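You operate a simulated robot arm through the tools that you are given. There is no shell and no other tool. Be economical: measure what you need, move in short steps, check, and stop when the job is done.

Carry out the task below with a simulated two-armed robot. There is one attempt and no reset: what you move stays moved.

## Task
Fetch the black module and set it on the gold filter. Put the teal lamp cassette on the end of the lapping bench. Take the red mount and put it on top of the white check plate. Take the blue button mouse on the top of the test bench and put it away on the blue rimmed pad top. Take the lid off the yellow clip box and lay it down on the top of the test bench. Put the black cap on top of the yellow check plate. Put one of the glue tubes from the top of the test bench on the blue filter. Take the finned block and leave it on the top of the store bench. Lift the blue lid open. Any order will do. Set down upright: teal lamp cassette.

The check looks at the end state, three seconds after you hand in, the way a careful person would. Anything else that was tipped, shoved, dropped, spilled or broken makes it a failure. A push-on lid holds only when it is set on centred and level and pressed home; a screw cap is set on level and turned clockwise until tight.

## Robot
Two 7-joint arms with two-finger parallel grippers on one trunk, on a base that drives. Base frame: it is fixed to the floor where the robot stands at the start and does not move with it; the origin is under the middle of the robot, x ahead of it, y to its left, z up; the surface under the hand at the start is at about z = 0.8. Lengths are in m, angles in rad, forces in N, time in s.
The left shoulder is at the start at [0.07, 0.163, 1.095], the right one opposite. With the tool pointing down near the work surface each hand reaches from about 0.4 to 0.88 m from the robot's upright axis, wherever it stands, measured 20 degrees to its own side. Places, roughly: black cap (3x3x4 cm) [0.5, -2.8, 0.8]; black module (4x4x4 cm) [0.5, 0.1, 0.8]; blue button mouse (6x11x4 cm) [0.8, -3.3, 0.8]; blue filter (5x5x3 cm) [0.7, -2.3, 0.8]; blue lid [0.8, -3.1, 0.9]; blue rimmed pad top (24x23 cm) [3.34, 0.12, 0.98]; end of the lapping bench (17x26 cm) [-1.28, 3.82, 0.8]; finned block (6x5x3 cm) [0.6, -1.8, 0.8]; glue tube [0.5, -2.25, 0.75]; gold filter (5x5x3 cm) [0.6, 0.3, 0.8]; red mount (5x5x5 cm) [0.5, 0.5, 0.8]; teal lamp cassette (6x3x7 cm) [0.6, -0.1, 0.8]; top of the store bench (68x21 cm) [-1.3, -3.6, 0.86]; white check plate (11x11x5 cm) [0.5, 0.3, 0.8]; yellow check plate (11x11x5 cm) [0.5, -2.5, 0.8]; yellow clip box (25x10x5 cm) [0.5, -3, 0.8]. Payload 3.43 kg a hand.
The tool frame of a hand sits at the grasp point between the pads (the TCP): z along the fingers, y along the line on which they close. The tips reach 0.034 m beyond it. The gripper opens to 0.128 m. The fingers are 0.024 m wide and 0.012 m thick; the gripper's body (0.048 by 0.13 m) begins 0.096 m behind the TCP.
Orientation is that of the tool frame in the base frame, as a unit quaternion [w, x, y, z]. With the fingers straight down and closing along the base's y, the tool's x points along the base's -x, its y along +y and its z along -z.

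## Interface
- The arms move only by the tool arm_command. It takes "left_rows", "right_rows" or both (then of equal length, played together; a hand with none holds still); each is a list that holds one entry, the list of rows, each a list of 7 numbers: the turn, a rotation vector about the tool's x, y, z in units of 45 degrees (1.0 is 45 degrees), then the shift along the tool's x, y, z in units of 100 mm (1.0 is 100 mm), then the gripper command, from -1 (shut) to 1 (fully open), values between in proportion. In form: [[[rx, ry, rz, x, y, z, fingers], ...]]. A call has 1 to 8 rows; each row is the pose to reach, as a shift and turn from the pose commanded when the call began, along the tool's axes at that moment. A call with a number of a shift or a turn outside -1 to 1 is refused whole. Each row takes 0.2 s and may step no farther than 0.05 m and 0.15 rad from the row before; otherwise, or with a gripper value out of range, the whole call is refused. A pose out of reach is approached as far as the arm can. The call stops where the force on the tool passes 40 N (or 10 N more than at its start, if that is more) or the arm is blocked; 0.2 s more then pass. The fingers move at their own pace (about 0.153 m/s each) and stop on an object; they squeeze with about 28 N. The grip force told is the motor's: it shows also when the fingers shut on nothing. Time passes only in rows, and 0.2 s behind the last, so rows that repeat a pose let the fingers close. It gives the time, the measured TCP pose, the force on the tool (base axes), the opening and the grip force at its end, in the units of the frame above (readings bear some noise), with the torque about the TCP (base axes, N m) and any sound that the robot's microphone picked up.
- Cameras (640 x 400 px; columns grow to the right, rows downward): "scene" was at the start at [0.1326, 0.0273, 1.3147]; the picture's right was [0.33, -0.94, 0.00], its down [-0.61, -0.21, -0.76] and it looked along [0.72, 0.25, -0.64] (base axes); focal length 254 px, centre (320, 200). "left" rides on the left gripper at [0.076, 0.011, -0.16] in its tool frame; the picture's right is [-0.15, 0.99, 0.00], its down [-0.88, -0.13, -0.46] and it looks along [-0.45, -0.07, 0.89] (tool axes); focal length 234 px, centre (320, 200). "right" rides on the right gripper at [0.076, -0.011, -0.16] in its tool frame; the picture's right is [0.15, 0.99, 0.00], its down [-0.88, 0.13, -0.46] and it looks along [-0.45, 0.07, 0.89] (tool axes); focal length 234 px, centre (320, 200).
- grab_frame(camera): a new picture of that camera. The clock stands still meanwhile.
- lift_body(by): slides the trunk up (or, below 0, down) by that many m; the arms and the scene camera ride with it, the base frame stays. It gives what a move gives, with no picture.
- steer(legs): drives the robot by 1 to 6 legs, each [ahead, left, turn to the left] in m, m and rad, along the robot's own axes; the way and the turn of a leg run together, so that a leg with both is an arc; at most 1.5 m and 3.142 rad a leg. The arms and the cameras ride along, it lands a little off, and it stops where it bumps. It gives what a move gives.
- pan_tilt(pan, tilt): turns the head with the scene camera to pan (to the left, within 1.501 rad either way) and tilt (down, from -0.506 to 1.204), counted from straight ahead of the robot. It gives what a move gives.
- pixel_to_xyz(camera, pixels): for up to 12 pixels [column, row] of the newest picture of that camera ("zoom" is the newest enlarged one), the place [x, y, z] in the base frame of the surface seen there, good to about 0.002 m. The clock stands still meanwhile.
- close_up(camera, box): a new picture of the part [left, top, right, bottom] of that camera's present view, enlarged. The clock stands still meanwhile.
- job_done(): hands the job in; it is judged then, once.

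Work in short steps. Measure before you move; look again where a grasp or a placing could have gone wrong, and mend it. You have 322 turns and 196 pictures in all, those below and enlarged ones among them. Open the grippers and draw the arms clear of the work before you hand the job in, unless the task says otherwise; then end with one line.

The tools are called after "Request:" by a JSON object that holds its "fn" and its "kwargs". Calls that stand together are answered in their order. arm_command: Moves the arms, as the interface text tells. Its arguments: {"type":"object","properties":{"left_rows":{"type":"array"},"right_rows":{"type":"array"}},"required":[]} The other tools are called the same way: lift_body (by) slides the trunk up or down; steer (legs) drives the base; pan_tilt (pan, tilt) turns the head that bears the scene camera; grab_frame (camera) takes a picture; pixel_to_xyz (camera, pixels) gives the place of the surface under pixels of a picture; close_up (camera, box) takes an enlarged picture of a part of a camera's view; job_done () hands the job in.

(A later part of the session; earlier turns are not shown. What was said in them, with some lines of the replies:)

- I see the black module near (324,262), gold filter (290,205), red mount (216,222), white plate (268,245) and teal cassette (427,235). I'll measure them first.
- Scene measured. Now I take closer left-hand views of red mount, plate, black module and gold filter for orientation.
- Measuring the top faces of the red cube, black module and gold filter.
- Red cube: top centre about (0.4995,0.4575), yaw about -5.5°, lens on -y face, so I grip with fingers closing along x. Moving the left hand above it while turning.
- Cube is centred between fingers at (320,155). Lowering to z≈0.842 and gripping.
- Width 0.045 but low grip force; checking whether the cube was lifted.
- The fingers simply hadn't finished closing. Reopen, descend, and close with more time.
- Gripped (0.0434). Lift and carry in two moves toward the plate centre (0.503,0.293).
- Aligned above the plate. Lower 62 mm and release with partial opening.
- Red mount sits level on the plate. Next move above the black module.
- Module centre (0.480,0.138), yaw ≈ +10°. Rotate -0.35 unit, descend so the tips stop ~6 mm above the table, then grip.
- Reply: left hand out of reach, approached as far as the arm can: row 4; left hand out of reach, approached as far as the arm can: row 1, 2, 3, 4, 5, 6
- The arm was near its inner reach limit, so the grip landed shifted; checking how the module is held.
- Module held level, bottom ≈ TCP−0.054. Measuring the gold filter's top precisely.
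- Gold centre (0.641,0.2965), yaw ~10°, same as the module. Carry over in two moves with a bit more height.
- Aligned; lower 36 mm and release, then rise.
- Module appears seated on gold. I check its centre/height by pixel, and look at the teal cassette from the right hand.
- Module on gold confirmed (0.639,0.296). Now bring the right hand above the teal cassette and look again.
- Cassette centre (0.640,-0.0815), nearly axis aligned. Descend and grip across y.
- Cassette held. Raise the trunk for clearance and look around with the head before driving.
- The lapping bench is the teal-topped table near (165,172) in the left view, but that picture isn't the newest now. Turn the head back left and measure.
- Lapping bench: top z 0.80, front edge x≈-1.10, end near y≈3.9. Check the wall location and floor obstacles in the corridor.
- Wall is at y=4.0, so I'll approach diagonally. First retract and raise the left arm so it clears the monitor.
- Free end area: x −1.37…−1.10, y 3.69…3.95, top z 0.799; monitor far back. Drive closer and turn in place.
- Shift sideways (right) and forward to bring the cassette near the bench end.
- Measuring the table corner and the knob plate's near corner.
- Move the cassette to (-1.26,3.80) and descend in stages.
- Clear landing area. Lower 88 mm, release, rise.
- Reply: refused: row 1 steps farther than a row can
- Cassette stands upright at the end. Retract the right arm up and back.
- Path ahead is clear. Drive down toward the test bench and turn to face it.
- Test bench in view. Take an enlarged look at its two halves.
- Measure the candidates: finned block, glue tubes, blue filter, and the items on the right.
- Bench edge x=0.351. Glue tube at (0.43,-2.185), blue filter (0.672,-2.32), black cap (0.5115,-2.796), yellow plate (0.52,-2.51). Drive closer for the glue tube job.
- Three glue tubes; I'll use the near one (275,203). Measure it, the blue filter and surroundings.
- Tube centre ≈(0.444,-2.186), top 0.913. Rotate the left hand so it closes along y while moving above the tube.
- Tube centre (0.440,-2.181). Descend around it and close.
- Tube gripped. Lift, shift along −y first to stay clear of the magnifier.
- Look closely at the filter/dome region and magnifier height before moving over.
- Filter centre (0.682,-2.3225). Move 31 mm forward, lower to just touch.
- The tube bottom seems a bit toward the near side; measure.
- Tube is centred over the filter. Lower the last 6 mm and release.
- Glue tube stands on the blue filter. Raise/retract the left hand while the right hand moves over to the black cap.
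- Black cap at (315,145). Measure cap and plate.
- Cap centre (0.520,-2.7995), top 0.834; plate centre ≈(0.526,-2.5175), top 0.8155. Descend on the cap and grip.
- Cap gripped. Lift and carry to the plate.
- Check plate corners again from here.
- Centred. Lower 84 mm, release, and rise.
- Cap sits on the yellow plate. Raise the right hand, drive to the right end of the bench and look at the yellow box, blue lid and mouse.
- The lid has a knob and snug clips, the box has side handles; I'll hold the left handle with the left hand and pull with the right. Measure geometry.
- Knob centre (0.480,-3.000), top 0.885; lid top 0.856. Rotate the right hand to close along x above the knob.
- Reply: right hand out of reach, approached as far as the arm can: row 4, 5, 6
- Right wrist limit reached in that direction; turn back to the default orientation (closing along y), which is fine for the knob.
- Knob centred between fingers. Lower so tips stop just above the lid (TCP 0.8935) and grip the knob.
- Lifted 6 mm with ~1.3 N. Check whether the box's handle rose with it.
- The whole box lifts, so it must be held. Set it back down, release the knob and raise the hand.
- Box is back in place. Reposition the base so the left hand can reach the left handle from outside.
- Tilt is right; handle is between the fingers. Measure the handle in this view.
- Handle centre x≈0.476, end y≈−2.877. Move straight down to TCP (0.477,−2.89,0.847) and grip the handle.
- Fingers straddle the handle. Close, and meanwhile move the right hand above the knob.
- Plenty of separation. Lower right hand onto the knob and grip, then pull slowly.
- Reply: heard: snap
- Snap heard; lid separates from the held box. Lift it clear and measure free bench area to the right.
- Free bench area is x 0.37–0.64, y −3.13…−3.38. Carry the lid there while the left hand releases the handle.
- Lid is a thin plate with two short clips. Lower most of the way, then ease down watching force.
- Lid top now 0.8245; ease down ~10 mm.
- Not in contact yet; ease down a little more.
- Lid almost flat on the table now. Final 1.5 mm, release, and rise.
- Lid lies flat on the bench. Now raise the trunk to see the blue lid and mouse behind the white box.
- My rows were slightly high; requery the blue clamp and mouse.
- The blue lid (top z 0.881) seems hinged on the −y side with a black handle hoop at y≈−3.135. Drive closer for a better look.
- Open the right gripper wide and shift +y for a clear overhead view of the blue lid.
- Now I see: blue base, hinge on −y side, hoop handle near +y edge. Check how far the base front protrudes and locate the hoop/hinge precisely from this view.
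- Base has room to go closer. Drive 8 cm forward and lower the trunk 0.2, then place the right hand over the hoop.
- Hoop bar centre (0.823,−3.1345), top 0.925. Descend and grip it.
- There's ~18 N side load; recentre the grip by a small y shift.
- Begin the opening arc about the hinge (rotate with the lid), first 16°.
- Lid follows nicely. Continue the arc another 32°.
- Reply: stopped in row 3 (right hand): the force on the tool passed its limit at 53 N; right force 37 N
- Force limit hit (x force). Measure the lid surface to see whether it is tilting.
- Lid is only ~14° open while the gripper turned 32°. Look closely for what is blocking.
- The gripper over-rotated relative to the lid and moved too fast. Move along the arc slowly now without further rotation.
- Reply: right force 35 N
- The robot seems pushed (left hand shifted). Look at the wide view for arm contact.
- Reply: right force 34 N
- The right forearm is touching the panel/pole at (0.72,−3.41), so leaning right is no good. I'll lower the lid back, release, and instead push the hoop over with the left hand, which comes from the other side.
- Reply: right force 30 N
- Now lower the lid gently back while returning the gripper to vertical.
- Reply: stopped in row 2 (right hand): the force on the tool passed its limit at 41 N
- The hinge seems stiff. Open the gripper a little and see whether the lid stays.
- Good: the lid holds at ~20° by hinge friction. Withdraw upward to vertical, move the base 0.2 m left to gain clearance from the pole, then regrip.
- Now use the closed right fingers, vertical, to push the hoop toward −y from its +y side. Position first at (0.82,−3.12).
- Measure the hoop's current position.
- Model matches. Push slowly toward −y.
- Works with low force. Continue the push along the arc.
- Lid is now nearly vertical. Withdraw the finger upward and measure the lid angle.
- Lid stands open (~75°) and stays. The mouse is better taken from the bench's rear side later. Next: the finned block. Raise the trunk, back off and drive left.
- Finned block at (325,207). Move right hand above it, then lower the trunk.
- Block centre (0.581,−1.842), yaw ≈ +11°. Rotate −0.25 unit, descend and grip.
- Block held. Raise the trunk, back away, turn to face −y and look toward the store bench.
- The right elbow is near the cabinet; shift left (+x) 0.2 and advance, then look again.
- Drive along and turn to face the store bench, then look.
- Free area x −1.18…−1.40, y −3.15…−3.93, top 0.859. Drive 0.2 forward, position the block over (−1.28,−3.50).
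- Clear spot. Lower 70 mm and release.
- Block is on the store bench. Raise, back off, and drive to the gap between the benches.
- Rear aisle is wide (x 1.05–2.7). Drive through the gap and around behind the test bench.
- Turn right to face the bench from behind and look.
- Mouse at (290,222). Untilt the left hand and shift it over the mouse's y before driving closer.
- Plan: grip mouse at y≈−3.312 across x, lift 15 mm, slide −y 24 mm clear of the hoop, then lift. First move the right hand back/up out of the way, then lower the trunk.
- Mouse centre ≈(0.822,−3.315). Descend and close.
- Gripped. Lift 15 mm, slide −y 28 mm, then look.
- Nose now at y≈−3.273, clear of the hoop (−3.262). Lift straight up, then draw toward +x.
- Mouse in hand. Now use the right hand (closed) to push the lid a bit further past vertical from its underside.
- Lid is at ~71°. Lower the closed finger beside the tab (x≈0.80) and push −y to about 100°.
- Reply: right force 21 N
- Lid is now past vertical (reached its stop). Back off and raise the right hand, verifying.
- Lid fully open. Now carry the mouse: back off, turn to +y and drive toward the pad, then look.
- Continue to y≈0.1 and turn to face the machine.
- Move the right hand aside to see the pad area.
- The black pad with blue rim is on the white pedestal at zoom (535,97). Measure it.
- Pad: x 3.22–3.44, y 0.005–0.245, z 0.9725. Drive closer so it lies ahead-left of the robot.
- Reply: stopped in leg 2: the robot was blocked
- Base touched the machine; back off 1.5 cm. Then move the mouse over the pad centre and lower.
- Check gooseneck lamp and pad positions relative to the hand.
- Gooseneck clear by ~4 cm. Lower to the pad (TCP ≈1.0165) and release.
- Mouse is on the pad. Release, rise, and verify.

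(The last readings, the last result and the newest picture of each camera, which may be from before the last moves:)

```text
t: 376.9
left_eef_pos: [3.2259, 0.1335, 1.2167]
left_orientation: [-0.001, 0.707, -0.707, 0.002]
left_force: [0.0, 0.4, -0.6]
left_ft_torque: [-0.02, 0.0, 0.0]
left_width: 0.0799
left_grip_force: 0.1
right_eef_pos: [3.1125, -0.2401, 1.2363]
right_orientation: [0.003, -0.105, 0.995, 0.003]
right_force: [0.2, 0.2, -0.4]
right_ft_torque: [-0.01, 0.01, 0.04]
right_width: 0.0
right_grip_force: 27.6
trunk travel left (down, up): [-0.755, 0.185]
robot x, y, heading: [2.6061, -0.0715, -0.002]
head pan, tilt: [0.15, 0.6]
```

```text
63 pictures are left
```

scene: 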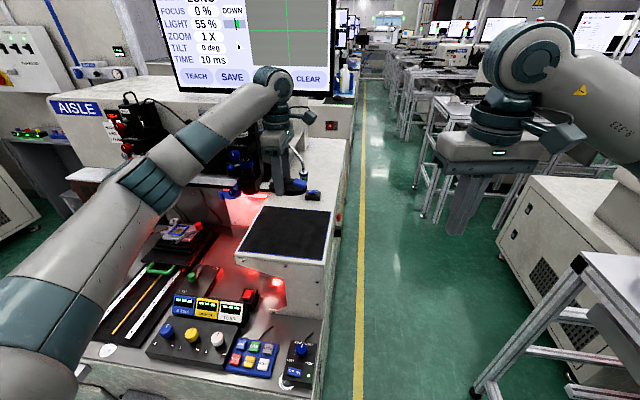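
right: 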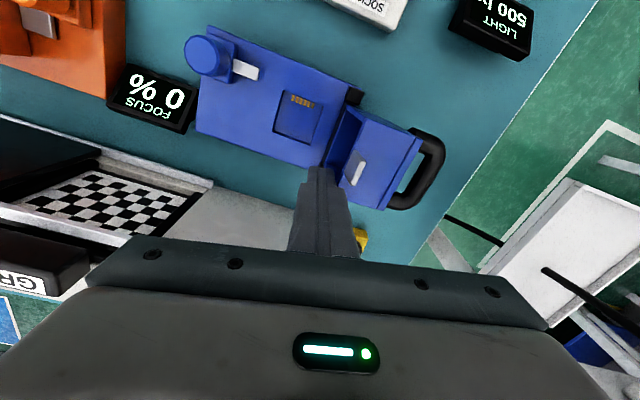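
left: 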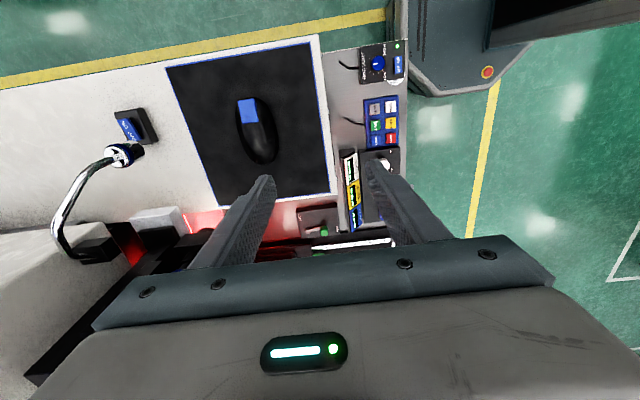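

Mouse rests on the pad. Open the right gripper and back the robot clear.

Request:
{"fn": "steer", "kwargs": {"legs": [[-0.6, 0, 0]]}}

Request:
{"fn": "arm_command", "kwargs": {"left_rows": [[[0, 0, 0, 0, 0, 0, 0.8], [0, 0, 0, 0, 0, 0, 0.8], [0, 0, 0, 0, 0, 0, 0.8]]], "right_rows": [[[0, 0, 0, 0, 0, 0, 0.8], [0, 0, 0, 0, 0, 0, 0.8], [0, 0, 0, 0, 0, 0, 0.8]]]}}

Request:
{"fn": "pan_tilt", "kwargs": {"pan": -1.5, "tilt": 0.3}}

Request:
{"fn": "grab_frame", "kwargs": {"camera": "scene"}}

```text
t: 380.3
left_eef_pos: [2.6341, 0.1337, 1.2174]
left_orientation: [-0.001, 0.707, -0.707, 0.0]
left_force: [0.2, 0.6, -0.5]
left_ft_torque: [0.02, -0.03, 0.01]
left_width: 0.08
left_grip_force: 0.0
right_eef_pos: [2.5176, -0.2403, 1.2355]
right_orientation: [0.002, -0.105, 0.995, 0.003]
right_force: [0.3, -0.7, -1.4]
right_ft_torque: [0.0, 0.01, 0.01]
right_width: 0.0001
right_grip_force: 28.5
trunk travel left (down, up): [-0.755, 0.185]
robot x, y, heading: [2.0113, -0.0713, -0.002]
head pan, tilt: [0.15, 0.6]
```

```text
t: 381.1
left_eef_pos: [2.6329, 0.1344, 1.218]
left_orientation: [-0.001, 0.708, -0.706, 0.002]
left_force: [0.2, -0.5, -0.2]
left_ft_torque: [-0.02, -0.01, 0.01]
left_width: 0.1151
left_grip_force: 0.1
right_eef_pos: [2.5183, -0.2405, 1.2357]
right_orientation: [0.001, -0.104, 0.995, 0.003]
right_force: [0.1, 0.1, 0.2]
right_ft_torque: [-0.01, 0.01, -0.02]
right_width: 0.1153
right_grip_force: 0.1
trunk travel left (down, up): [-0.755, 0.185]
robot x, y, heading: [2.0109, -0.0765, 0.001]
head pan, tilt: [0.15, 0.6]
```

```text
t: 382.8
left_eef_pos: [2.6331, 0.134, 1.2169]
left_orientation: [-0.001, 0.707, -0.707, 0.001]
left_force: [0.0, -1.1, -0.3]
left_ft_torque: [-0.02, -0.06, 0.0]
left_width: 0.1153
left_grip_force: 0.1
right_eef_pos: [2.5186, -0.2409, 1.2354]
right_orientation: [0.002, -0.105, 0.994, 0.004]
right_force: [0.0, 0.4, 0.1]
right_ft_torque: [-0.01, 0.02, -0.03]
right_width: 0.1152
right_grip_force: 0.0
trunk travel left (down, up): [-0.755, 0.185]
robot x, y, heading: [2.0128, -0.0738, -0.003]
head pan, tilt: [-1.499, 0.3]
```

```text
62 pictures are left
```

scene: 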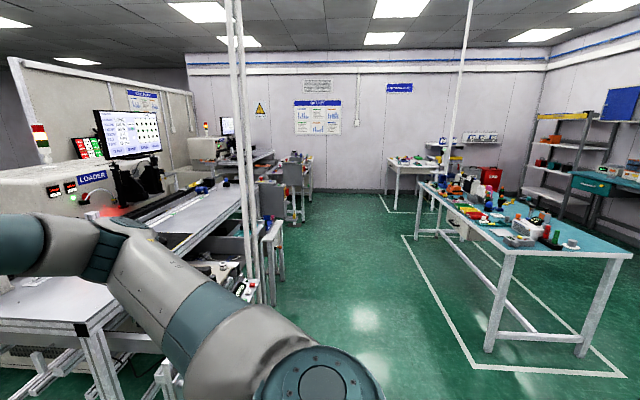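

The bench looks undisturbed in the far view, both grippers are open and the arms are clear of the work. I hand the job in.

Request:
{"fn": "job_done", "kwargs": {}}

```text
The job is handed in.
```

All nine tasks are done and the job is handed in. The blue lid was last seen open past vertical, and the far view at the end was too distant to check it again.
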